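You operate a simulated robot arm through the tools that you are given. There is no shell and no other tool. Be economical: measure what you need, move in short steps, check, and stop when the job is done.

The job below is to be done with a simulated two-armed robot. You get a single attempt, and the scene is never put back.

TASK
Put the nylon bush on the steel table top away on the parts table top. Take the grease tub and put it on the top of the wheel plate. Take the red drop pin from the low rack shelf and leave it on the bench end. Fetch the grease cup and stand it on top of the short board. Count the job cards on the steel table top, then put as many of the grit blocks from the steel table top on the wheel bench top. Fetch the white rag and set it on the steel table top. Open the pins drawer. Do these in any order. Set down upright: nylon bush, grease cup.

Only the result counts: the job must be done as asked and must still hold three seconds after the hand-in. Knocking over, shifting, dropping, spilling or breaking anything else fails it.

THE ROBOT
Two 7-joint arms with two-finger parallel grippers on one trunk, on a base that drives. Base frame: it is fixed to the floor where the robot stands at the start and does not move with it; the origin is under the middle of the robot, x ahead of it, y to its left, z up. Readings come in m, degrees, newtons and seconds.
The left shoulder is at the start at [0.06, 0.143, 0.978], the right one opposite. Places, roughly: bench end [0.4, -3.4, 0.9]; drop pin [-2.5, -5.75, 0.5]; grease cup [0.75, -1.25, 1]; grease tub (9x9x4 cm) [0.7, -0.1, 0.9]; nylon bush (6x6x10 cm) [0.8, 0.2, 0.9]; parts table top [0.6, -1.9, 0.8]; pins drawer [-6.8, -9.6, 0.6]; short board (44x12x7 cm) [0.8, -2.3, 0.9]; steel table top [0.7, -0.4, 0.8]; top of the wheel plate [-3.2, 1.7, 0.9]; wheel bench top [0.7, 0.9, 0.8]; white rag (12x9x5 cm) [-0.7, 1.9, 0.8]. Payload 1.57 kg a hand.
The TCP of each hand is the grasp point between the finger pads, 0.03 m short of the fingertips. In the tool frame z runs along the fingers and y along their closing line. Largest opening 0.11 m; finger width 0.024, thickness 0.012; the body of the gripper, 0.048 by 0.112 m, starts 0.078 m behind the TCP.
Orientation is told as [roll, pitch, yaw] about the base's x, y, z axes, in that order, counted from this pose: with the fingers straight down and closing along the base's y, the tool's x points along the base's -x, its y along +y and its z along -z.

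THE INTERFACE
- The arms move only by the tool move_arm. It takes "left_rows", "right_rows" or both (then of equal length, played together; a hand with none holds still); each is a list of rows, each an object of numbers (a shift or turn left out is 0, a gripper value left out holds the last): "dx", "dy", "dz": the shift along the base's x, y, z in m; "wx", "wy", "wz": the turn, a rotation vector about the base's x, y, z in degrees; "jaw": the closure in counts, from 0 (fully open) to 255 (shut). In form: [{"dx": .., "dy": .., "dz": .., "wx": .., "wy": .., "wz": .., "jaw": ..}, ...]. A call has 1 to 8 rows; each row shifts and turns the commanded pose from where the row before left it. A row lasts 0.2 s, in which the tool goes at most 0.05 m and 8.6 degrees; a call with a longer step from one row to the next is refused whole, and so is a gripper value outside its range. Where a pose cannot be reached the arm comes as near as it can. A force on the tool above 40 N (or 10 N above the force at the start of the call, whichever is more), or a blocked arm, ends the call early, and 0.2 s more pass. Each finger travels about 0.045 m/s and halts on what it meets, pressing with about 43 N; the grip force reading is that of the motor and also rises with nothing between the fingers. The clock runs only during rows and for 0.2 s after the last one: add rows that do not move to give the fingers time. The reply holds the time, the measured pose of the TCP, the force on the tool along the base axes, the opening and the grip force, in the units named above and with some noise, with the torque about the TCP (base axes, N m) and any sound that the robot's microphone picked up.
- Cameras (640 x 400 px; columns grow to the right, rows downward): "scene" is now at [0.0506, 0.0128, 1.5943]; the picture's right is [0.16, -0.99, 0.00], its down [-0.70, -0.11, -0.71] and it looks along [0.70, 0.11, -0.71] (base axes); focal length 292 px, centre (320, 200). "left" rides on the left gripper at [0.07, -0.016, -0.141] in its tool frame; the picture's right is [0.23, 0.97, 0.00], its down [-0.86, 0.20, -0.48] and it looks along [-0.47, 0.11, 0.88] (tool axes); focal length 222 px, centre (320, 200). "right" rides on the right gripper at [0.07, 0.016, -0.141] in its tool frame; the picture's right is [-0.23, 0.97, 0.00], its down [-0.85, -0.20, -0.48] and it looks along [-0.47, -0.11, 0.88] (tool axes); focal length 222 px, centre (320, 200). There is no depth. A picture from a camera that has moved, and an enlarged one, comes with that camera's place and axes in the base frame and with its lens.
- grab_frame(camera): a new picture of that camera. The clock stands still meanwhile.
- slide_trunk(by): slides the trunk up (or, below 0, down) by that many m; the arms and the scene camera ride with it, the base frame stays. It gives what a move gives, with no picture.
- base_move(legs): drives the robot by 1 to 6 legs, each [ahead, left, turn to the left] in m, m and degrees, along the robot's own axes; the way and the turn of a leg run together, so that a leg with both is an arc; at most 1.5 m and 180 degrees a leg. The arms and the cameras ride along, it lands a little off, and it stops where it bumps. It gives what a move gives.
- pan_tilt(pan, tilt): turns the head with the scene camera to pan (to the left, within 86 degrees either way) and tilt (down, from -29 to 69), counted from straight ahead of the robot. It gives what a move gives.
- close_up(camera, box): a new picture of the part [left, top, right, bottom] of that camera's present view, enlarged. The clock stands still meanwhile.
- job_done(): hands the job in; it is judged then, once.

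Work in short steps. Places have to be worked out from the pictures, the camera data and where the tool is seen: move nearer, look again, correct. Check each grasp and each placing, and mend what went wrong. You have 217 turns and 212 pictures in all, those below and enlarged ones among them. Open the grippers and draw the arms clear of the work before you hand the job in, unless the task says otherwise; then end with one line.

The tools are called by a JSON object that holds its "fn" and its "kwargs". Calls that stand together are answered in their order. move_arm: Moves the arms, as the interface text tells. Its arguments: {"type":"object","properties":{"left_rows":{"type":"array","items":{"type":"object","properties":{"dx":{"type":"number"},"dy":{"type":"number"},"dz":{"type":"number"},"wx":{"type":"number"},"wy":{"type":"number"},"wz":{"type":"number"},"jaw":{"type":"number"}}}},"right_rows":{"type":"array","items":{"type":"object","properties":{"dx":{"type":"number"},"dy":{"type":"number"},"dz":{"type":"number"},"wx":{"type":"number"},"wy":{"type":"number"},"wz":{"type":"number"},"jaw":{"type":"number"}}}}},"required":[]} The other tools are called the same way: slide_trunk (by) slides the trunk up or down; base_move (legs) drives the base; pan_tilt (pan, tilt) turns the head that bears the scene camera; grab_frame (camera) takes a picture; close_up (camera, box) takes an enlarged picture of a part of a camera's view; job_done () hands the job in.

At the start:

```text
time: 0.0
left_ee_pos: [0.5084, 0.156, 1.1545]
left_tool_rot: [0.1, -0.1, 0.0]
left_wrist_force: [-0.2, 0.6, 1.0]
left_ft_torque: [0.02, 0.04, 0.0]
left_gripper_width: 0.11
left_gripper_force: 0.0
right_ee_pos: [0.5181, -0.3196, 1.145]
right_tool_rot: [0.0, 0.1, 0.0]
right_wrist_force: [-0.2, 0.0, 1.7]
right_ft_torque: [0.02, 0.0, 0.04]
right_gripper_width: 0.1102
right_gripper_force: 0.1
trunk travel left (down, up): [-0.577, 0.013]
robot x, y, heading: [-0.0015, -0.0009, 0.0]
head pan, tilt: [9.3, 45.0]
```

scene: 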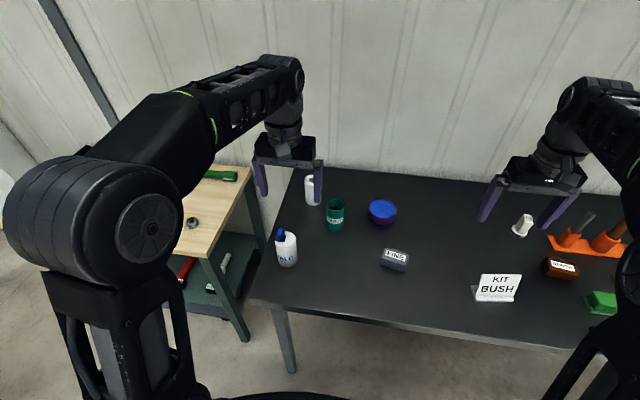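
right: 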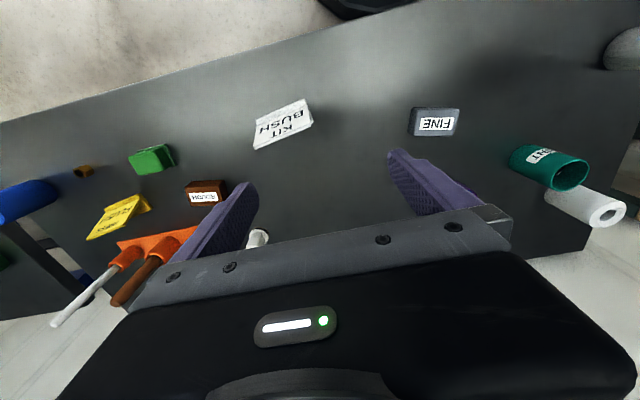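
left: 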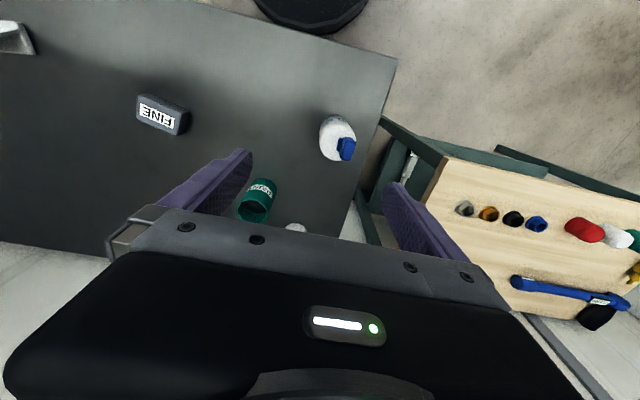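

The steel table lies ahead with several objects. I'll look at it more carefully with the head panned straight and to the right.

{"fn": "close_up", "kwargs": {"camera": "scene", "box": [240, 150, 640, 400]}}

{"fn": "pan_tilt", "kwargs": {"pan": -40, "tilt": 35}}

```text
1.60 times, centred on (440, 275) of scene
camera zoom: at [0.0506, 0.0128, 1.5943], right [0.16, -0.99, 0.0], down [-0.7, -0.11, -0.71], along [0.7, 0.11, -0.71], focal length 468 px, centre (128, 80)
```

zoom: 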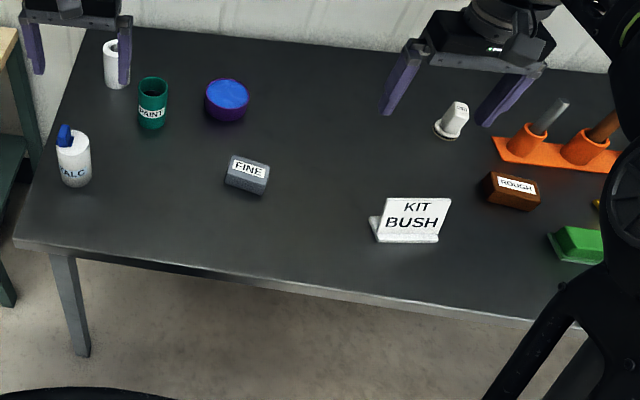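

```text
time: 1.2
left_ee_pos: [0.5097, 0.1551, 1.1545]
left_tool_rot: [0.1, -0.1, 0.0]
left_wrist_force: [0.2, -0.2, 0.2]
left_ft_torque: [0.04, 0.03, 0.02]
left_gripper_width: 0.1098
left_gripper_force: 0.0
right_ee_pos: [0.5182, -0.3204, 1.1458]
right_tool_rot: [-0.1, 0.0, 0.0]
right_wrist_force: [-0.8, 0.3, 0.3]
right_ft_torque: [0.01, -0.01, 0.02]
right_gripper_width: 0.11
right_gripper_force: 0.0
trunk travel left (down, up): [-0.577, 0.013]
robot x, y, heading: [-0.0003, 0.0007, 0.1]
head pan, tilt: [-40.0, 35.0]
```

Now view the right side of the table.

{"fn": "grab_frame", "kwargs": {"camera": "scene"}}

```text
207 pictures are left
camera scene: at [0.0379, -0.0568, 1.6091], right [-0.64, -0.77, 0.0], down [-0.44, 0.37, -0.82], along [0.63, -0.53, -0.57], focal length 292 px, centre (320, 200)
```

scene: 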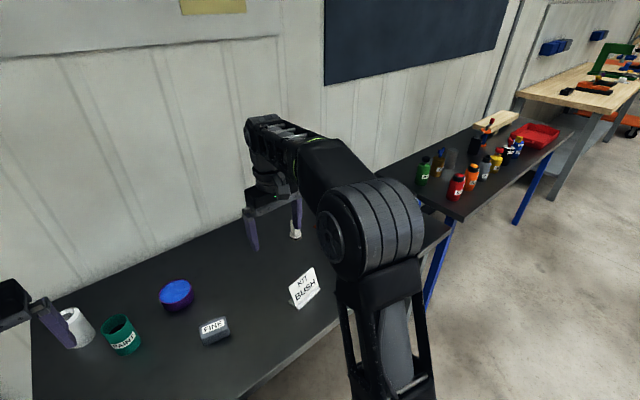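

I'll zoom the right wrist camera for the right portion of the steel table.

{"fn": "close_up", "kwargs": {"camera": "right", "box": [0, 60, 330, 266]}}

{"fn": "base_move", "kwargs": {"legs": [[-0.15, 0, 0], [0, -0.65, 0]]}}

{"fn": "grab_frame", "kwargs": {"camera": "scene"}}

{"fn": "grab_frame", "kwargs": {"camera": "left"}}

{"fn": "grab_frame", "kwargs": {"camera": "right"}}

```text
1.94 times, centred on (165, 163) of right
camera zoom: at [0.448, -0.3039, 1.2873], right [0.23, 0.97, 0.0], down [0.85, -0.2, 0.48], along [0.47, -0.11, -0.88], focal length 431 px, centre (621, 272)
```

zoom: 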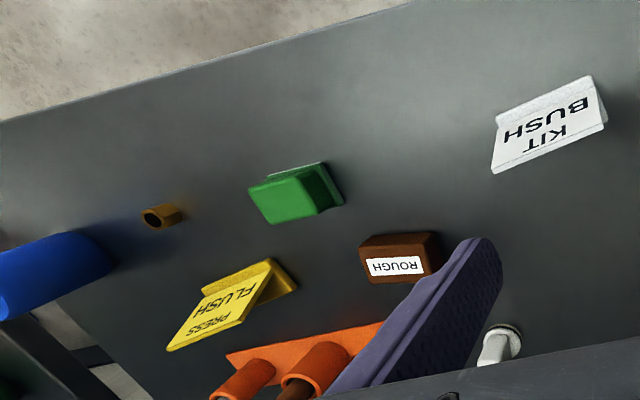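

```text
time: 5.7
left_ee_pos: [0.3545, -0.4794, 1.1533]
left_tool_rot: [0.0, -0.1, -0.4]
left_wrist_force: [-0.3, -0.8, -0.3]
left_ft_torque: [0.02, 0.0, 0.05]
left_gripper_width: 0.11
left_gripper_force: 0.1
right_ee_pos: [0.3588, -0.9554, 1.1462]
right_tool_rot: [0.0, 0.0, -0.5]
right_wrist_force: [0.1, -0.1, 0.1]
right_ft_torque: [0.01, -0.01, -0.01]
right_gripper_width: 0.11
right_gripper_force: 0.0
trunk travel left (down, up): [-0.577, 0.013]
robot x, y, heading: [-0.1558, -0.6318, -0.8]
head pan, tilt: [-40.0, 35.0]
```

```text
205 pictures are left
camera scene: at [-0.1188, -0.6873, 1.6091], right [-0.65, -0.76, 0.0], down [-0.44, 0.37, -0.82], along [0.62, -0.53, -0.57], focal length 292 px, centre (320, 200)
```

scene: 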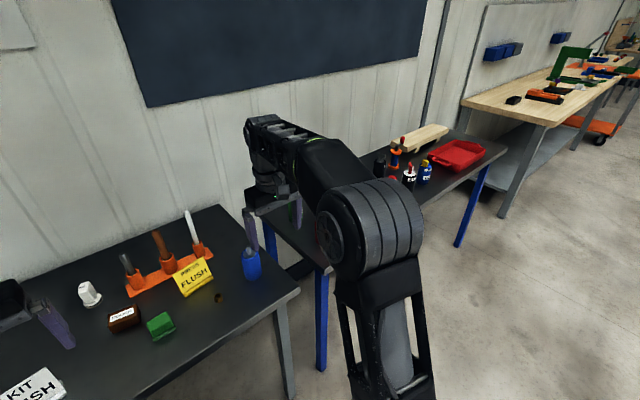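

```text
204 pictures are left
camera left: at [0.2842, -0.4955, 1.295], right [-0.22, 0.98, 0.0], down [0.86, 0.19, 0.48], along [0.47, 0.1, -0.88], focal length 222 px, centre (320, 200)
```

left: 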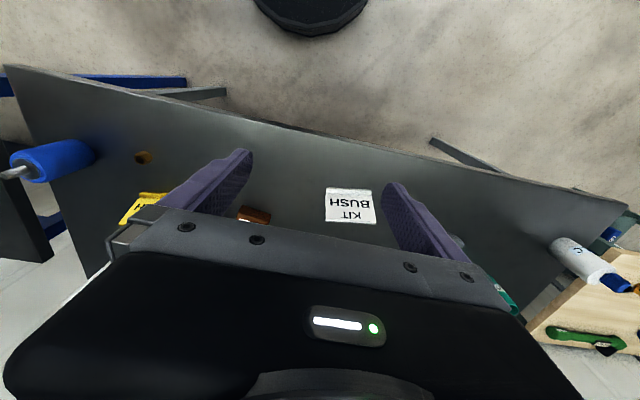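

```text
203 pictures are left
camera right: at [0.2888, -0.9384, 1.2872], right [0.24, 0.97, 0.0], down [0.85, -0.21, 0.48], along [0.47, -0.11, -0.88], focal length 222 px, centre (320, 200)
```

right: 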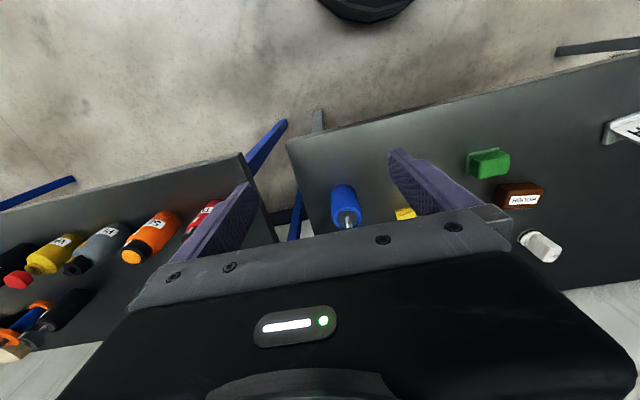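

Two cards so far: KIT BUSH and PRESS FLUSH; blocks FINE and ROUGH. I'll look at the rest of the table left of me for any hidden card, and the green thing.

{"fn": "close_up", "kwargs": {"camera": "scene", "box": [0, 180, 320, 380]}}

{"fn": "pan_tilt", "kwargs": {"pan": 0, "tilt": 45}}

{"fn": "grab_frame", "kwargs": {"camera": "scene"}}

```text
2.00 times, centred on (160, 280) of scene
camera zoom: at [-0.1188, -0.6873, 1.6091], right [-0.65, -0.76, 0.0], down [-0.44, 0.37, -0.82], along [0.62, -0.53, -0.57], focal length 584 px, centre (640, 40)
```

zoom: 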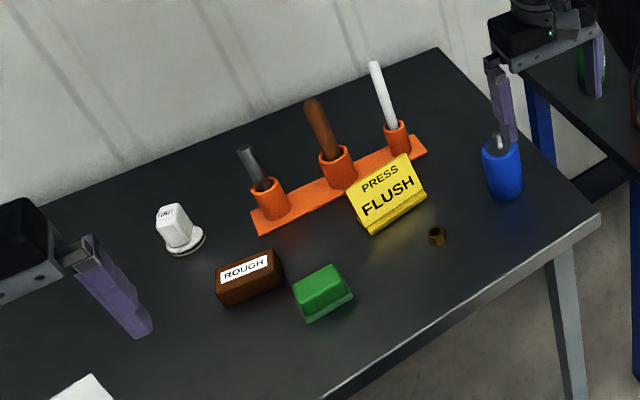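

```text
time: 6.7
left_ee_pos: [0.3549, -0.4795, 1.1542]
left_tool_rot: [0.0, -0.1, -0.6]
left_wrist_force: [-0.1, -0.2, 0.2]
left_ft_torque: [0.0, 0.0, -0.01]
left_gripper_width: 0.1102
left_gripper_force: 0.0
right_ee_pos: [0.3587, -0.9547, 1.1457]
right_tool_rot: [0.0, 0.0, -0.7]
right_wrist_force: [0.6, 0.3, 0.3]
right_ft_torque: [0.01, 0.01, 0.01]
right_gripper_width: 0.1101
right_gripper_force: 0.0
trunk travel left (down, up): [-0.577, 0.013]
robot x, y, heading: [-0.1554, -0.6291, -0.5]
head pan, tilt: [0.0, 45.0]
```

```text
201 pictures are left
camera scene: at [-0.1044, -0.6301, 1.5944], right [-0.01, -1.0, 0.0], down [-0.71, 0.01, -0.71], along [0.71, -0.01, -0.71], focal length 292 px, centre (320, 200)
```

scene: 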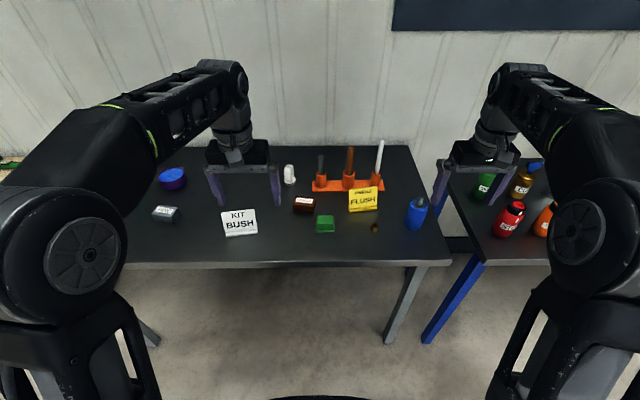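

Cards: 2 (white, yellow). Grit blocks FINE ≈(0.58,-0.11) and ROUGH ≈(0.62,-0.58). I'll stand between them and look with the wrist cameras.

{"fn": "base_move", "kwargs": {"legs": [[0.25, 0.28, 0.5]]}}

{"fn": "grab_frame", "kwargs": {"camera": "scene"}}

{"fn": "grab_frame", "kwargs": {"camera": "left"}}

{"fn": "grab_frame", "kwargs": {"camera": "right"}}

```text
time: 9.1
left_ee_pos: [0.6007, -0.183, 1.152]
left_tool_rot: [0.0, -0.1, 0.9]
left_wrist_force: [0.4, -0.2, -0.4]
left_ft_torque: [-0.03, -0.01, -0.02]
left_gripper_width: 0.1101
left_gripper_force: 0.2
right_ee_pos: [0.6155, -0.6589, 1.1457]
right_tool_rot: [0.0, 0.0, 0.8]
right_wrist_force: [-0.2, 0.0, 0.1]
right_ft_torque: [-0.06, 0.01, 0.03]
right_gripper_width: 0.1101
right_gripper_force: 0.1
trunk travel left (down, up): [-0.577, 0.013]
robot x, y, heading: [0.0948, -0.344, 0.8]
head pan, tilt: [0.0, 45.0]
```

```text
200 pictures are left
camera scene: at [0.145, -0.3452, 1.5943], right [0.01, -1.0, 0.0], down [-0.71, -0.01, -0.71], along [0.71, 0.01, -0.71], focal length 292 px, centre (320, 200)
```

scene: 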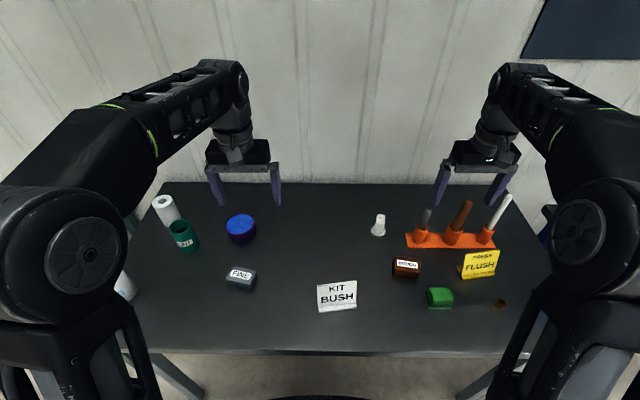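

```text
199 pictures are left
camera left: at [0.5301, -0.2006, 1.2946], right [-0.24, 0.97, 0.0], down [0.85, 0.21, 0.48], along [0.46, 0.12, -0.88], focal length 222 px, centre (320, 200)
```

left: 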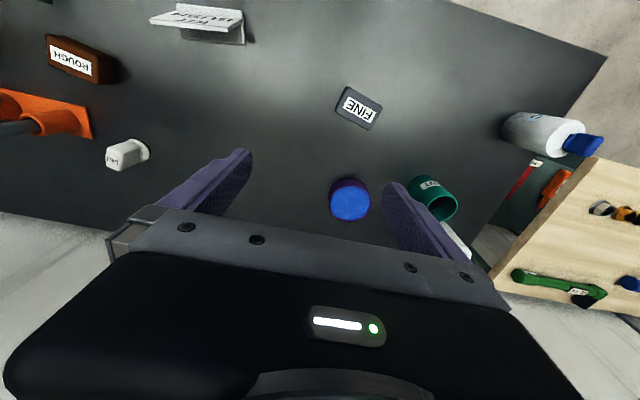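

```text
198 pictures are left
camera right: at [0.5455, -0.6433, 1.2873], right [0.21, 0.98, 0.0], down [0.86, -0.19, 0.48], along [0.47, -0.1, -0.88], focal length 222 px, centre (320, 200)
```

right: 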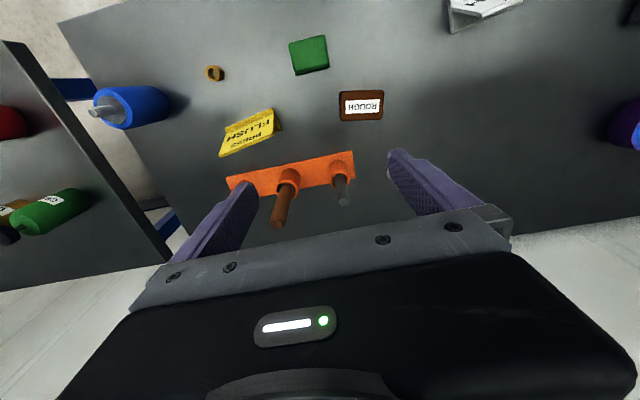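

Triangulating: FINE ≈(0.553,-0.125,0.89), ROUGH ≈(0.596,-0.583,0.88), both with long side (~7 cm) turned about -10° from y. I'll move both hands above and check.

{"fn": "move_arm", "kwargs": {"left_rows": [{"dx": -0.012, "dy": 0.0145, "dz": -0.035, "wz": -2.9}, {"dx": -0.012, "dy": 0.0145, "dz": -0.035, "wz": -2.9}, {"dx": -0.012, "dy": 0.0145, "dz": -0.035, "wz": -2.9}, {"dx": -0.012, "dy": 0.0145, "dz": -0.035, "wz": -2.7}, {}], "right_rows": [{"dx": -0.005, "dy": 0.019, "dz": -0.035, "wz": -2.7}, {"dx": -0.005, "dy": 0.019, "dz": -0.035, "wz": -2.7}, {"dx": -0.005, "dy": 0.019, "dz": -0.035, "wz": -2.7}, {"dx": -0.005, "dy": 0.019, "dz": -0.035, "wz": -2.7}, {}]}}

{"fn": "grab_frame", "kwargs": {"camera": "left"}}

{"fn": "grab_frame", "kwargs": {"camera": "right"}}

```text
time: 10.3
left_ee_pos: [0.5536, -0.1231, 1.0116]
left_tool_rot: [0.0, -0.1, -10.6]
left_wrist_force: [-0.4, -0.9, 0.0]
left_ft_torque: [0.0, -0.02, -0.06]
left_gripper_width: 0.1098
left_gripper_force: 0.0
right_ee_pos: [0.592, -0.5836, 1.0059]
right_tool_rot: [0.0, -0.1, -10.0]
right_wrist_force: [-0.5, -0.7, -0.1]
right_ft_torque: [-0.01, 0.0, -0.01]
right_gripper_width: 0.1099
right_gripper_force: 0.0
trunk travel left (down, up): [-0.577, 0.013]
robot x, y, heading: [0.0919, -0.3497, 0.9]
head pan, tilt: [0.0, 45.0]
```

```text
197 pictures are left
camera left: at [0.4803, -0.1256, 1.1526], right [-0.04, 1.0, 0.0], down [0.88, 0.04, 0.48], along [0.48, 0.02, -0.88], focal length 222 px, centre (320, 200)
```

left: 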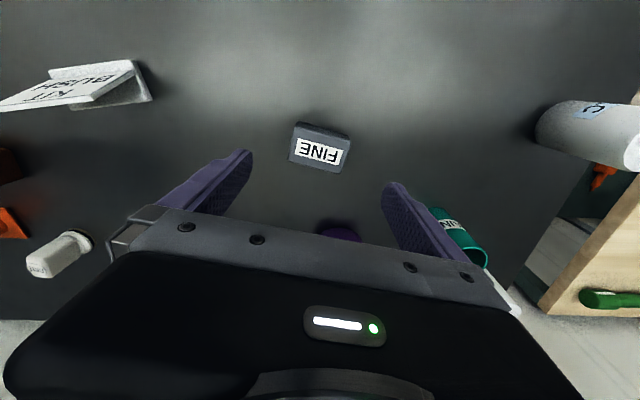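

```text
196 pictures are left
camera right: at [0.5274, -0.5547, 1.1465], right [0.39, 0.92, 0.0], down [0.81, -0.35, 0.48], along [0.44, -0.19, -0.88], focal length 222 px, centre (320, 200)
```

right: 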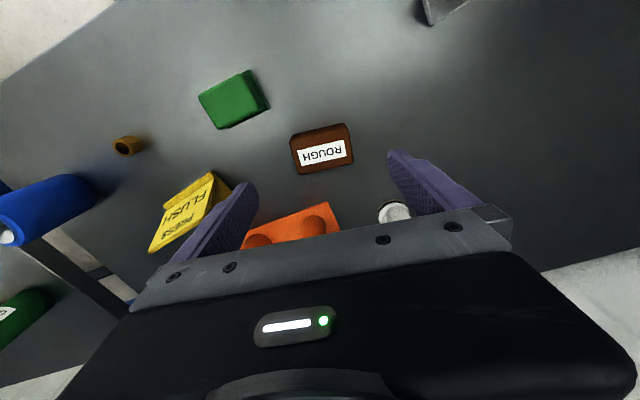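

Both hands line up over the blocks to within a few mm. Lowering to about TCP z 0.91 and checking force.

{"fn": "move_arm", "kwargs": {"left_rows": [{"dz": -0.03}, {"dz": -0.03}, {"dz": -0.03}, {"dz": -0.01}, {}], "right_rows": [{"dz": -0.03, "dx": 0.003}, {"dz": -0.03, "dy": 0.001}, {"dz": -0.025}, {"dz": -0.01}, {}]}}

{"fn": "grab_frame", "kwargs": {"camera": "left"}}

{"fn": "grab_frame", "kwargs": {"camera": "right"}}

```text
time: 11.5
left_ee_pos: [0.5514, -0.1245, 0.913]
left_tool_rot: [0.0, 0.0, -10.6]
left_wrist_force: [-0.5, 0.2, -0.1]
left_ft_torque: [-0.02, 0.02, 0.02]
left_gripper_width: 0.1101
left_gripper_force: 0.0
right_ee_pos: [0.5972, -0.5809, 0.911]
right_tool_rot: [0.0, 0.0, -10.0]
right_wrist_force: [-1.0, -0.7, -0.7]
right_ft_torque: [-0.02, 0.01, 0.03]
right_gripper_width: 0.1101
right_gripper_force: 0.0
trunk travel left (down, up): [-0.577, 0.013]
robot x, y, heading: [0.092, -0.3465, 0.8]
head pan, tilt: [0.0, 45.0]
```

```text
195 pictures are left
camera left: at [0.4793, -0.1281, 1.0536], right [-0.04, 1.0, 0.0], down [0.88, 0.04, 0.48], along [0.48, 0.02, -0.88], focal length 222 px, centre (320, 200)
```

left: 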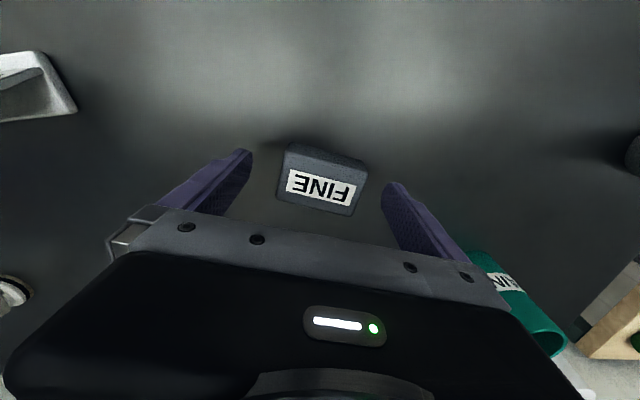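

```text
194 pictures are left
camera right: at [0.5313, -0.5534, 1.0532], right [0.39, 0.92, 0.0], down [0.81, -0.34, 0.48], along [0.44, -0.19, -0.88], focal length 222 px, centre (320, 200)
```

right: 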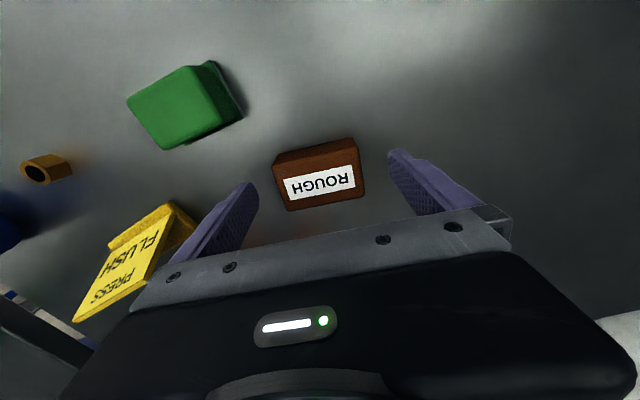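

Fingertips are about at block-top level. Lowering further in small steps to feel for the table.

{"fn": "move_arm", "kwargs": {"left_rows": [{"dz": -0.01}, {"dz": -0.008}, {}], "right_rows": [{"dz": -0.01}, {"dz": -0.008}, {}]}}

{"fn": "grab_frame", "kwargs": {"camera": "left"}}

```text
time: 12.3
left_ee_pos: [0.5516, -0.1259, 0.8946]
left_tool_rot: [0.0, -0.1, -10.6]
left_wrist_force: [-0.2, -0.6, 0.2]
left_ft_torque: [-0.02, 0.0, -0.03]
left_gripper_width: 0.1099
left_gripper_force: 0.1
right_ee_pos: [0.5982, -0.5826, 0.8918]
right_tool_rot: [0.0, -0.1, -10.0]
right_wrist_force: [0.5, 0.1, 0.3]
right_ft_torque: [-0.02, 0.01, 0.0]
right_gripper_width: 0.1098
right_gripper_force: 0.2
trunk travel left (down, up): [-0.577, 0.013]
robot x, y, heading: [0.0922, -0.343, 0.8]
head pan, tilt: [0.0, 45.0]
```

```text
193 pictures are left
camera left: at [0.4791, -0.1284, 1.0356], right [-0.04, 1.0, 0.0], down [0.88, 0.04, 0.48], along [0.48, 0.02, -0.88], focal length 222 px, centre (320, 200)
```

left: 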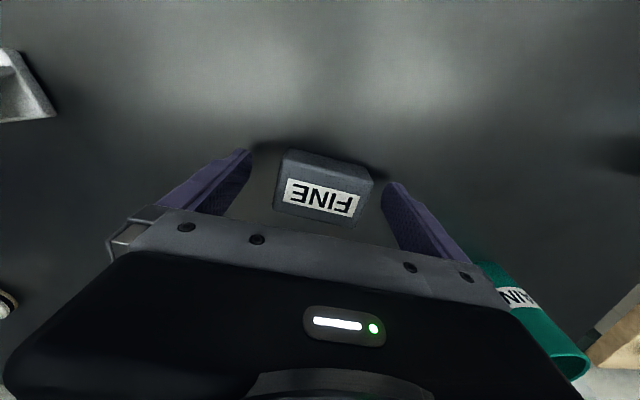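

No contact yet; the fingertip shadows are close now. One more centimetre.

{"fn": "move_arm", "kwargs": {"left_rows": [{"dz": -0.005}, {"dz": -0.005}, {}], "right_rows": [{"dz": -0.005}, {"dz": -0.004}, {}]}}

{"fn": "grab_frame", "kwargs": {"camera": "left"}}

{"fn": "grab_frame", "kwargs": {"camera": "right"}}

```text
time: 13.1
left_ee_pos: [0.5502, -0.1245, 0.886]
left_tool_rot: [0.0, 0.0, -10.5]
left_wrist_force: [-0.7, -0.3, 0.3]
left_ft_torque: [-0.02, 0.0, -0.02]
left_gripper_width: 0.1098
left_gripper_force: 0.1
right_ee_pos: [0.5984, -0.5829, 0.8856]
right_tool_rot: [-0.1, 0.0, -10.1]
right_wrist_force: [-0.3, 0.0, 0.5]
right_ft_torque: [0.03, -0.02, -0.01]
right_gripper_width: 0.1099
right_gripper_force: 0.0
trunk travel left (down, up): [-0.577, 0.013]
robot x, y, heading: [0.0921, -0.3478, 0.6]
head pan, tilt: [0.0, 45.0]
```

```text
192 pictures are left
camera left: at [0.479, -0.1283, 1.0269], right [-0.04, 1.0, 0.0], down [0.88, 0.04, 0.48], along [0.48, 0.02, -0.88], focal length 222 px, centre (320, 200)
```

left: 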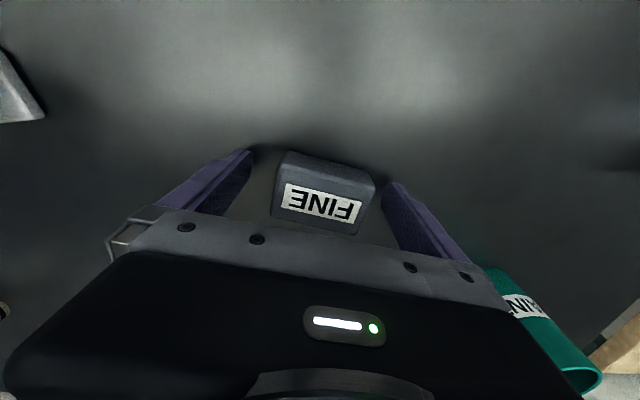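

```text
191 pictures are left
camera right: at [0.5327, -0.554, 1.026], right [0.39, 0.92, 0.0], down [0.81, -0.34, 0.48], along [0.44, -0.19, -0.88], focal length 222 px, centre (320, 200)
```

right: 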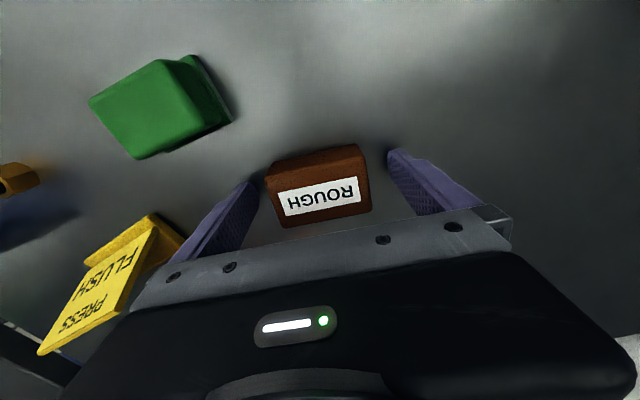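

Fingers straddle both blocks; closing the grippers.

{"fn": "move_arm", "kwargs": {"left_rows": [{"jaw": 255}, {}, {}, {}, {}, {}], "right_rows": [{"jaw": 255}, {}, {}, {}, {}, {}]}}

{"fn": "move_arm", "kwargs": {"left_rows": [{"dz": 0.03}, {"dz": 0.04}, {"dz": 0.04}, {"dz": 0.04}, {}], "right_rows": [{"dz": 0.03}, {"dz": 0.04}, {"dz": 0.04}, {"dz": 0.04}, {}]}}

{"fn": "grab_frame", "kwargs": {"camera": "left"}}

{"fn": "grab_frame", "kwargs": {"camera": "right"}}

```text
time: 14.5
left_ee_pos: [0.5517, -0.1259, 0.8861]
left_tool_rot: [0.0, -0.2, -10.6]
left_wrist_force: [0.5, -0.1, 0.4]
left_ft_torque: [0.0, 0.01, 0.01]
left_gripper_width: 0.071
left_gripper_force: 43.0
right_ee_pos: [0.6, -0.5821, 0.8843]
right_tool_rot: [0.0, 0.1, -10.0]
right_wrist_force: [-0.3, -0.2, 0.3]
right_ft_torque: [-0.06, 0.05, -0.01]
right_gripper_width: 0.0711
right_gripper_force: 42.5
trunk travel left (down, up): [-0.577, 0.013]
robot x, y, heading: [0.095, -0.3466, 0.8]
head pan, tilt: [0.0, 45.0]
```

```text
time: 15.7
left_ee_pos: [0.551, -0.1228, 1.0345]
left_tool_rot: [0.0, 0.0, -10.5]
left_wrist_force: [0.2, 0.0, -1.2]
left_ft_torque: [-0.02, 0.02, -0.02]
left_gripper_width: 0.0711
left_gripper_force: 43.0
right_ee_pos: [0.5991, -0.5819, 1.0334]
right_tool_rot: [0.0, 0.0, -10.0]
right_wrist_force: [0.4, -0.2, -1.0]
right_ft_torque: [-0.02, 0.02, 0.01]
right_gripper_width: 0.0712
right_gripper_force: 42.9
trunk travel left (down, up): [-0.577, 0.013]
robot x, y, heading: [0.0895, -0.3435, 0.9]
head pan, tilt: [0.0, 45.0]
```

```text
190 pictures are left
camera left: at [0.4781, -0.126, 1.1766], right [-0.05, 1.0, 0.0], down [0.88, 0.04, 0.48], along [0.48, 0.02, -0.88], focal length 222 px, centre (320, 200)
```

left: 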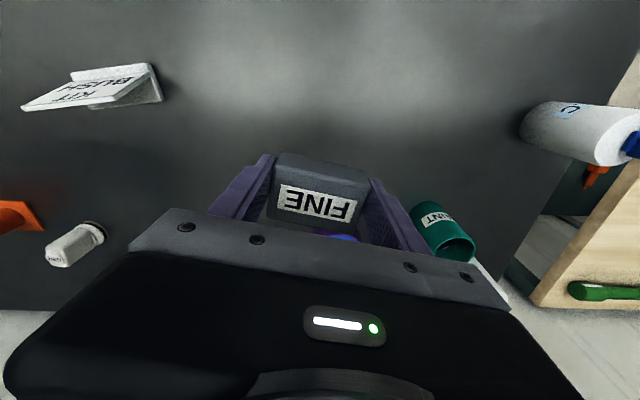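

```text
189 pictures are left
camera right: at [0.5332, -0.5534, 1.1765], right [0.39, 0.92, 0.0], down [0.81, -0.34, 0.48], along [0.44, -0.19, -0.88], focal length 222 px, centre (320, 200)
```

right: 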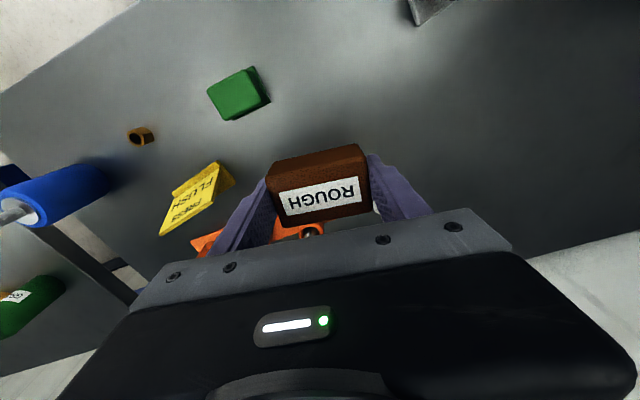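

Both blocks are held. Raising and driving back and left towards the wheel bench for a look.

{"fn": "move_arm", "kwargs": {"left_rows": [{"dz": 0.04}, {"dz": 0.04}, {"dz": 0.04}, {}], "right_rows": [{"dz": 0.04}, {"dz": 0.04}, {"dz": 0.04}, {}]}}

{"fn": "base_move", "kwargs": {"legs": [[-0.35, 0, 0], [0, 1.2, 0]]}}

{"fn": "grab_frame", "kwargs": {"camera": "scene"}}

{"fn": "grab_frame", "kwargs": {"camera": "left"}}

{"fn": "grab_frame", "kwargs": {"camera": "right"}}

```text
time: 16.7
left_ee_pos: [0.553, -0.1278, 1.1579]
left_tool_rot: [0.0, -0.1, -10.6]
left_wrist_force: [-0.7, 0.1, -2.1]
left_ft_torque: [0.01, 0.02, -0.03]
left_gripper_width: 0.0712
left_gripper_force: 43.7
right_ee_pos: [0.5952, -0.5846, 1.1503]
right_tool_rot: [0.0, 0.0, -10.0]
right_wrist_force: [0.8, 0.0, -1.4]
right_ft_torque: [0.01, 0.0, -0.02]
right_gripper_width: 0.0711
right_gripper_force: 43.4
trunk travel left (down, up): [-0.577, 0.013]
robot x, y, heading: [0.0939, -0.346, 1.0]
head pan, tilt: [0.0, 45.0]
```

```text
time: 24.7
left_ee_pos: [0.193, 1.0986, 1.1577]
left_tool_rot: [0.0, -0.2, -9.9]
left_wrist_force: [0.4, 0.3, -1.2]
left_ft_torque: [0.0, 0.01, 0.03]
left_gripper_width: 0.0713
left_gripper_force: 42.8
right_ee_pos: [0.2384, 0.6388, 1.1505]
right_tool_rot: [0.0, -0.1, -9.5]
right_wrist_force: [-0.7, 0.2, -0.8]
right_ft_torque: [0.02, -0.03, -0.02]
right_gripper_width: 0.071
right_gripper_force: 42.4
trunk travel left (down, up): [-0.577, 0.013]
robot x, y, heading: [-0.2641, 0.8735, 1.4]
head pan, tilt: [0.0, 45.0]
```

```text
188 pictures are left
camera scene: at [-0.2131, 0.8737, 1.5943], right [0.02, -1.0, 0.0], down [-0.71, -0.02, -0.71], along [0.71, 0.02, -0.71], focal length 292 px, centre (320, 200)
```

scene: 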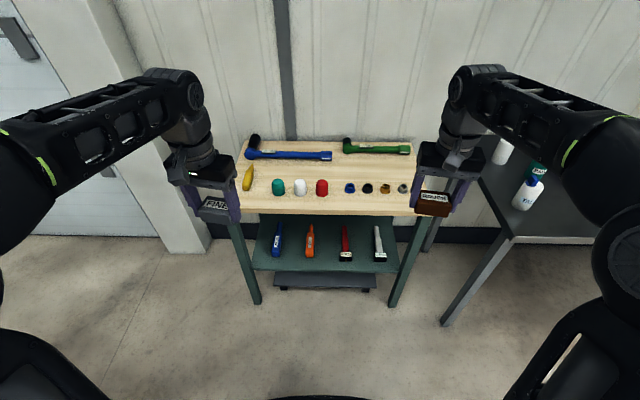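

```text
187 pictures are left
camera left: at [0.1208, 1.0939, 1.2988], right [-0.06, 1.0, 0.0], down [0.88, 0.05, 0.48], along [0.48, 0.03, -0.88], focal length 222 px, centre (320, 200)
```

left: 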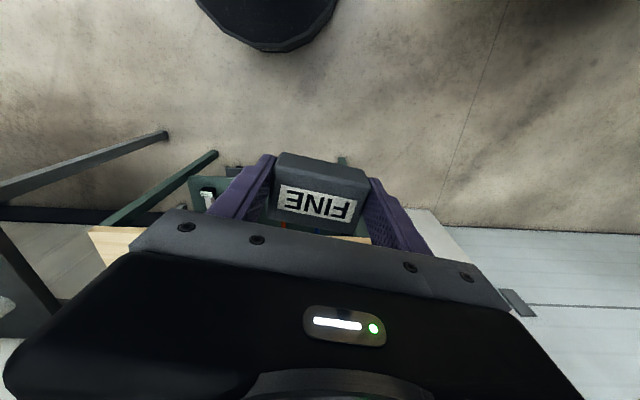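

```text
186 pictures are left
camera right: at [0.1731, 0.6673, 1.2926], right [0.38, 0.92, 0.0], down [0.81, -0.34, 0.48], along [0.44, -0.18, -0.88], focal length 222 px, centre (320, 200)
```

right: 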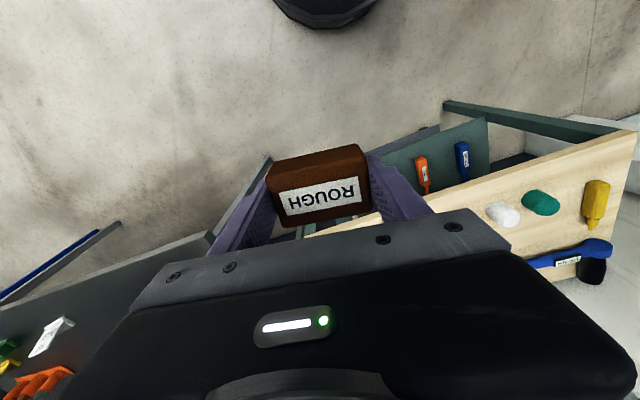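

The wheel bench has free wood along its front strip. I'll drive closer and look again to triangulate the edge and the height.

{"fn": "base_move", "kwargs": {"legs": [[0.27, 0, -1.3]]}}

{"fn": "pan_tilt", "kwargs": {"pan": 0, "tilt": 52}}

{"fn": "grab_frame", "kwargs": {"camera": "scene"}}

```text
time: 26.6
left_ee_pos: [0.4644, 1.0924, 1.1584]
left_tool_rot: [0.0, 0.0, -11.1]
left_wrist_force: [0.7, 0.1, -1.0]
left_ft_torque: [0.03, 0.04, 0.0]
left_gripper_width: 0.0713
left_gripper_force: 42.9
right_ee_pos: [0.5013, 0.6345, 1.1519]
right_tool_rot: [-0.1, 0.1, -10.5]
right_wrist_force: [0.5, 0.1, -1.5]
right_ft_torque: [-0.01, 0.01, -0.01]
right_gripper_width: 0.0711
right_gripper_force: 43.5
trunk travel left (down, up): [-0.577, 0.013]
robot x, y, heading: [0.0018, 0.8753, 0.1]
head pan, tilt: [0.0, 45.0]
```

```text
time: 27.3
left_ee_pos: [0.4632, 1.0917, 1.1582]
left_tool_rot: [0.0, -0.1, -11.0]
left_wrist_force: [0.8, -0.4, -1.1]
left_ft_torque: [0.01, 0.0, 0.02]
left_gripper_width: 0.0711
left_gripper_force: 42.7
right_ee_pos: [0.4994, 0.6342, 1.1508]
right_tool_rot: [0.0, -0.2, -10.6]
right_wrist_force: [0.0, 0.5, -1.3]
right_ft_torque: [0.01, -0.02, -0.02]
right_gripper_width: 0.0712
right_gripper_force: 42.6
trunk travel left (down, up): [-0.577, 0.013]
robot x, y, heading: [-0.0012, 0.878, 0.3]
head pan, tilt: [0.0, 52.0]
```

```text
185 pictures are left
camera scene: at [0.0461, 0.8763, 1.5848], right [0.01, -1.0, 0.0], down [-0.79, 0.0, -0.62], along [0.62, 0.0, -0.79], focal length 292 px, centre (320, 200)
```

scene: 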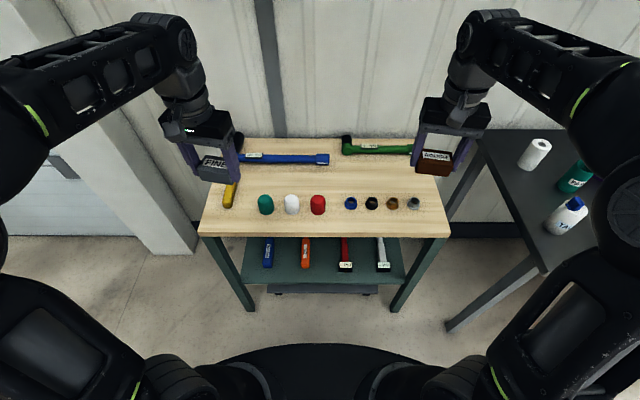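

Bench height seems nearer 0.80 and there's about 17 cm free between the caps (x≈0.60) and the hammers (x≈0.83). I'll move in 0.14 m, then bring both blocks over x≈0.69.

{"fn": "base_move", "kwargs": {"legs": [[0.14, 0, 0]]}}

{"fn": "move_arm", "kwargs": {"left_rows": [{"dx": 0.02, "dy": -0.02, "dz": -0.02, "wz": 2.75}, {"dx": 0.02, "dy": -0.02, "dz": -0.03, "wz": 2.75}, {"dx": 0.02, "dy": -0.02, "dz": -0.03, "wz": 2.75}, {"dx": 0.02, "dy": -0.02, "dz": -0.03, "wz": 2.75}, {}], "right_rows": [{"dx": 0.011, "dy": 0.03, "dz": -0.02, "wz": 2.6}, {"dx": 0.011, "dy": 0.03, "dz": -0.03, "wz": 2.6}, {"dx": 0.011, "dy": 0.03, "dz": -0.03, "wz": 2.6}, {"dx": 0.011, "dy": 0.02, "dz": -0.03, "wz": 2.6}, {}]}}

{"fn": "grab_frame", "kwargs": {"camera": "scene"}}

{"fn": "grab_frame", "kwargs": {"camera": "left"}}

{"fn": "grab_frame", "kwargs": {"camera": "right"}}

```text
time: 28.6
left_ee_pos: [0.6044, 1.0964, 1.1573]
left_tool_rot: [-0.1, -0.1, -10.8]
left_wrist_force: [0.6, -0.2, -0.9]
left_ft_torque: [-0.04, 0.03, -0.05]
left_gripper_width: 0.0711
left_gripper_force: 42.7
right_ee_pos: [0.6437, 0.6363, 1.1506]
right_tool_rot: [-0.1, 0.0, -10.3]
right_wrist_force: [0.0, -0.3, -2.0]
right_ft_torque: [-0.01, 0.05, -0.03]
right_gripper_width: 0.0711
right_gripper_force: 43.0
trunk travel left (down, up): [-0.577, 0.013]
robot x, y, heading: [0.1432, 0.8773, 0.6]
head pan, tilt: [0.0, 52.0]
```

```text
time: 29.9
left_ee_pos: [0.6865, 1.0156, 1.0462]
left_tool_rot: [-0.1, -0.2, 0.2]
left_wrist_force: [0.1, -0.5, -0.8]
left_ft_torque: [-0.01, 0.02, 0.03]
left_gripper_width: 0.0715
left_gripper_force: 43.1
right_ee_pos: [0.6873, 0.7452, 1.0395]
right_tool_rot: [0.0, -0.2, 0.3]
right_wrist_force: [0.1, -0.3, -1.1]
right_ft_torque: [0.05, -0.01, -0.02]
right_gripper_width: 0.0711
right_gripper_force: 43.0
trunk travel left (down, up): [-0.577, 0.013]
robot x, y, heading: [0.1404, 0.8796, 0.6]
head pan, tilt: [0.0, 52.0]
```

```text
184 pictures are left
camera scene: at [0.1867, 0.8777, 1.5849], right [0.01, -1.0, 0.0], down [-0.79, -0.01, -0.62], along [0.62, 0.01, -0.79], focal length 292 px, centre (320, 200)
```

scene: 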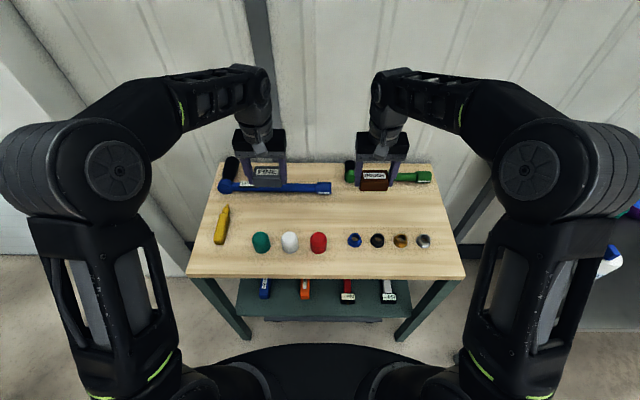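

```text
183 pictures are left
camera left: at [0.616, 0.9995, 1.1869], right [-0.23, 0.97, 0.0], down [0.85, 0.2, 0.48], along [0.47, 0.11, -0.88], focal length 222 px, centre (320, 200)
```

left: 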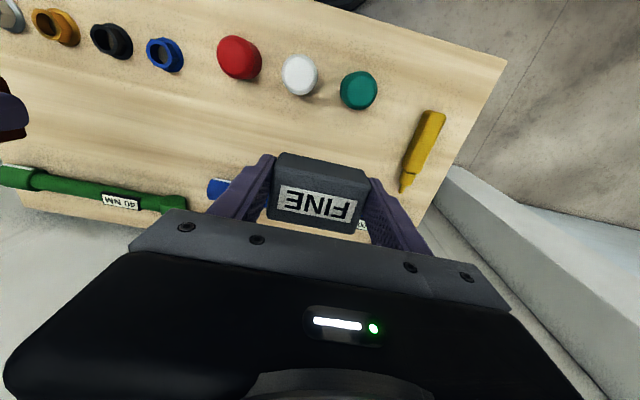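

```text
182 pictures are left
camera right: at [0.6177, 0.762, 1.1811], right [0.22, 0.97, 0.0], down [0.85, -0.2, 0.48], along [0.47, -0.11, -0.88], focal length 222 px, centre (320, 200)
```

right: 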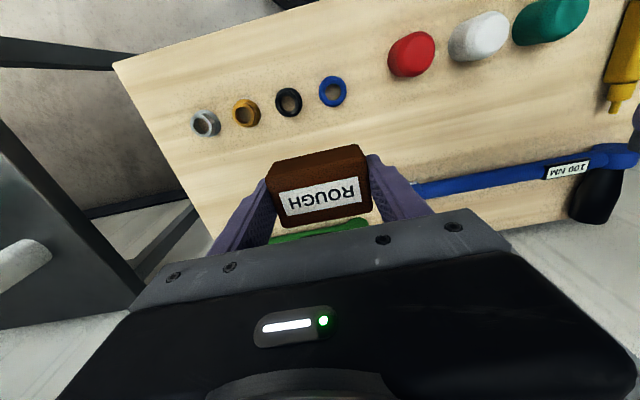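

Bench top is at ≈0.80–0.81 and the area under the blocks is free. Lowering to just above, then feeling for contact.

{"fn": "move_arm", "kwargs": {"left_rows": [{"dx": 0.015, "dz": -0.045}, {"dz": -0.045}, {"dz": -0.045}, {"dz": -0.04}, {}], "right_rows": [{"dx": 0.015, "dz": -0.045}, {"dz": -0.045}, {"dz": -0.045}, {"dz": -0.034}, {}]}}

{"fn": "grab_frame", "kwargs": {"camera": "scene"}}

{"fn": "grab_frame", "kwargs": {"camera": "right"}}

```text
time: 31.1
left_ee_pos: [0.698, 1.0167, 0.8725]
left_tool_rot: [0.0, -0.1, 0.2]
left_wrist_force: [0.0, -0.2, -1.1]
left_ft_torque: [0.02, -0.01, 0.03]
left_gripper_width: 0.0708
left_gripper_force: 43.3
right_ee_pos: [0.7014, 0.7451, 0.8714]
right_tool_rot: [0.0, 0.1, 0.1]
right_wrist_force: [-0.3, 0.3, -1.4]
right_ft_torque: [-0.01, 0.0, -0.05]
right_gripper_width: 0.0712
right_gripper_force: 42.8
trunk travel left (down, up): [-0.577, 0.013]
robot x, y, heading: [0.1437, 0.8773, 0.7]
head pan, tilt: [0.0, 52.0]
```

```text
181 pictures are left
camera scene: at [0.1879, 0.8775, 1.5848], right [0.01, -1.0, 0.0], down [-0.79, -0.01, -0.62], along [0.62, 0.01, -0.79], focal length 292 px, centre (320, 200)
```

scene: 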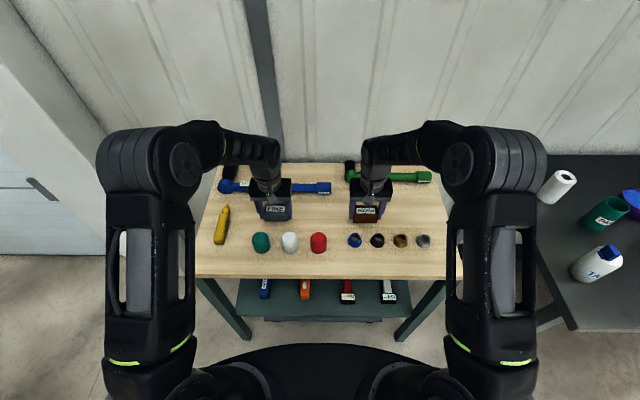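

```text
180 pictures are left
camera right: at [0.631, 0.762, 1.0131], right [0.23, 0.97, 0.0], down [0.86, -0.2, 0.48], along [0.47, -0.11, -0.88], focal length 222 px, centre (320, 200)
```

right: 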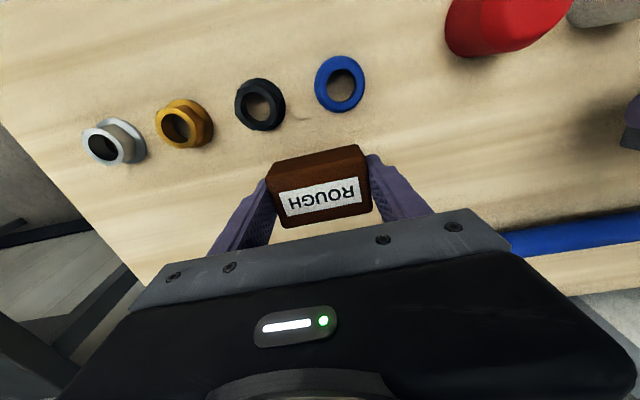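

Clear all round. Lowering in 8–5 mm steps until the wrist force rises.

{"fn": "move_arm", "kwargs": {"left_rows": [{"dz": -0.01}, {"dz": -0.008}, {"dz": -0.005}, {}], "right_rows": [{"dz": -0.01}, {"dz": -0.008}, {"dz": -0.005}, {}]}}

```text
time: 32.0
left_ee_pos: [0.6988, 1.0164, 0.8495]
left_tool_rot: [0.0, -0.1, 0.1]
left_wrist_force: [-0.7, 0.7, -0.6]
left_ft_torque: [0.0, 0.01, -0.01]
left_gripper_width: 0.071
left_gripper_force: 43.2
right_ee_pos: [0.7019, 0.7459, 0.8489]
right_tool_rot: [0.1, -0.2, 0.1]
right_wrist_force: [0.8, 0.2, -1.0]
right_ft_torque: [-0.01, -0.01, 0.01]
right_gripper_width: 0.071
right_gripper_force: 42.6
trunk travel left (down, up): [-0.577, 0.013]
robot x, y, heading: [0.1426, 0.8772, 0.8]
head pan, tilt: [0.0, 52.0]
```

No contact yet; a few smaller steps.

{"fn": "move_arm", "kwargs": {"left_rows": [{"dz": -0.005}, {"dz": -0.005}, {}], "right_rows": [{"dz": -0.005}, {"dz": -0.005}, {}]}}

{"fn": "grab_frame", "kwargs": {"camera": "right"}}

```text
time: 32.9
left_ee_pos: [0.6992, 1.016, 0.8383]
left_tool_rot: [0.0, -0.1, 0.3]
left_wrist_force: [0.0, -0.1, -0.3]
left_ft_torque: [0.0, 0.02, -0.01]
left_gripper_width: 0.0711
left_gripper_force: 43.3
right_ee_pos: [0.7013, 0.7471, 0.8376]
right_tool_rot: [0.0, -0.1, 0.0]
right_wrist_force: [-0.2, -0.3, -0.8]
right_ft_torque: [-0.02, -0.01, 0.0]
right_gripper_width: 0.0713
right_gripper_force: 43.0
trunk travel left (down, up): [-0.577, 0.013]
robot x, y, heading: [0.1434, 0.881, 0.7]
head pan, tilt: [0.0, 52.0]
```

```text
179 pictures are left
camera right: at [0.6324, 0.7632, 0.9801], right [0.23, 0.97, 0.0], down [0.86, -0.2, 0.48], along [0.47, -0.11, -0.88], focal length 222 px, centre (320, 200)
```

right: 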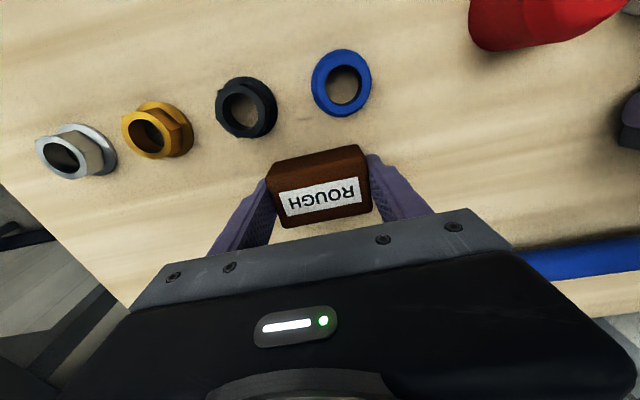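

Still free. Continuing.

{"fn": "move_arm", "kwargs": {"left_rows": [{"dz": -0.004}, {"dz": -0.004}, {}], "right_rows": [{"dz": -0.004}, {"dz": -0.004}, {}]}}

{"fn": "grab_frame", "kwargs": {"camera": "right"}}

```text
time: 33.6
left_ee_pos: [0.6987, 1.0153, 0.8355]
left_tool_rot: [0.0, -0.5, 0.2]
left_wrist_force: [4.6, 0.6, 12.3]
left_ft_torque: [0.15, 0.03, -0.02]
left_gripper_width: 0.071
left_gripper_force: 42.6
right_ee_pos: [0.7009, 0.7456, 0.8343]
right_tool_rot: [0.1, -0.4, 0.1]
right_wrist_force: [-0.4, -1.8, 30.3]
right_ft_torque: [-0.12, 0.7, 0.04]
right_gripper_width: 0.0712
right_gripper_force: 42.9
trunk travel left (down, up): [-0.577, 0.013]
robot x, y, heading: [0.1407, 0.8784, 0.5]
head pan, tilt: [0.0, 52.0]
```

```text
178 pictures are left
camera right: at [0.6316, 0.7631, 0.9756], right [0.23, 0.97, 0.0], down [0.85, -0.2, 0.49], along [0.47, -0.11, -0.87], focal length 222 px, centre (320, 200)
```

right: 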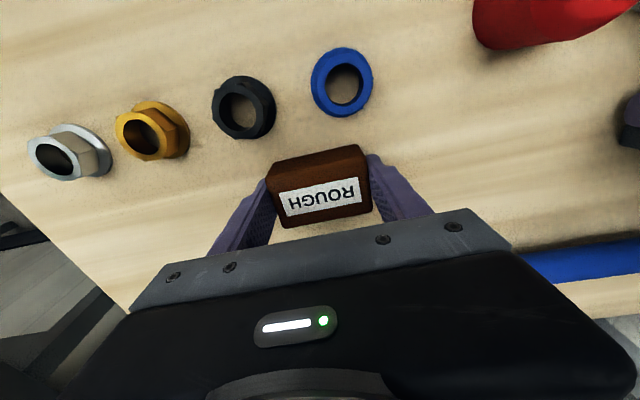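

Both blocks touch the bench (z≈0.835). Easing up slightly, opening, and rising.

{"fn": "move_arm", "kwargs": {"left_rows": [{"dz": 0.003}, {"jaw": 0}, {}, {}, {}, {}], "right_rows": [{"dz": 0.004}, {"jaw": 0}, {}, {}, {}, {}]}}

{"fn": "move_arm", "kwargs": {"left_rows": [{"dz": 0.03}, {"dz": 0.04}, {"dz": 0.04}, {"dz": 0.04}, {"dz": 0.04}, {"dz": 0.04}, {"dz": 0.04}, {"dz": 0.04}], "right_rows": [{"dz": 0.03}, {"dz": 0.04}, {"dz": 0.04}, {"dz": 0.04}, {"dz": 0.04}, {"dz": 0.04}, {"dz": 0.04}, {"dz": 0.04}]}}

{"fn": "grab_frame", "kwargs": {"camera": "scene"}}

```text
time: 35.0
left_ee_pos: [0.6998, 1.016, 0.8357]
left_tool_rot: [0.0, -0.1, 0.2]
left_wrist_force: [0.2, -0.1, 0.3]
left_ft_torque: [-0.03, 0.0, 0.03]
left_gripper_width: 0.11
left_gripper_force: 0.1
right_ee_pos: [0.7016, 0.7473, 0.8339]
right_tool_rot: [0.0, -0.1, 0.1]
right_wrist_force: [0.0, 0.2, -0.2]
right_ft_torque: [0.04, -0.01, -0.02]
right_gripper_width: 0.1098
right_gripper_force: 0.0
trunk travel left (down, up): [-0.577, 0.013]
robot x, y, heading: [0.1431, 0.8747, 0.7]
head pan, tilt: [0.0, 52.0]
```

```text
time: 36.9
left_ee_pos: [0.696, 1.0152, 1.1258]
left_tool_rot: [0.1, -0.1, 0.2]
left_wrist_force: [-0.3, 0.9, 0.2]
left_ft_torque: [-0.01, -0.01, -0.01]
left_gripper_width: 0.1099
left_gripper_force: 0.0
left hand out of reach, approached as far as the arm can: row 8
right_ee_pos: [0.7, 0.7464, 1.1266]
right_tool_rot: [0.0, 0.0, 0.1]
right_wrist_force: [-0.2, 0.7, 0.6]
right_ft_torque: [-0.01, 0.0, -0.01]
right_gripper_width: 0.11
right_gripper_force: 0.1
right hand out of reach, approached as far as the arm can: row 8
trunk travel left (down, up): [-0.577, 0.013]
robot x, y, heading: [0.1438, 0.8792, 0.4]
head pan, tilt: [0.0, 52.0]
```

```text
177 pictures are left
camera scene: at [0.1883, 0.8777, 1.5847], right [0.01, -1.0, 0.0], down [-0.79, -0.01, -0.62], along [0.62, 0.01, -0.79], focal length 292 px, centre (320, 200)
```

scene: 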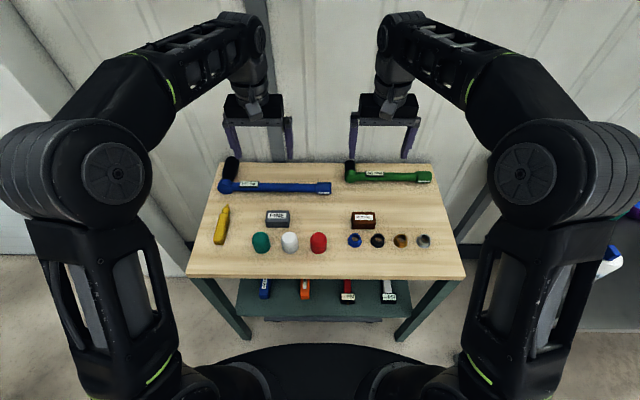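

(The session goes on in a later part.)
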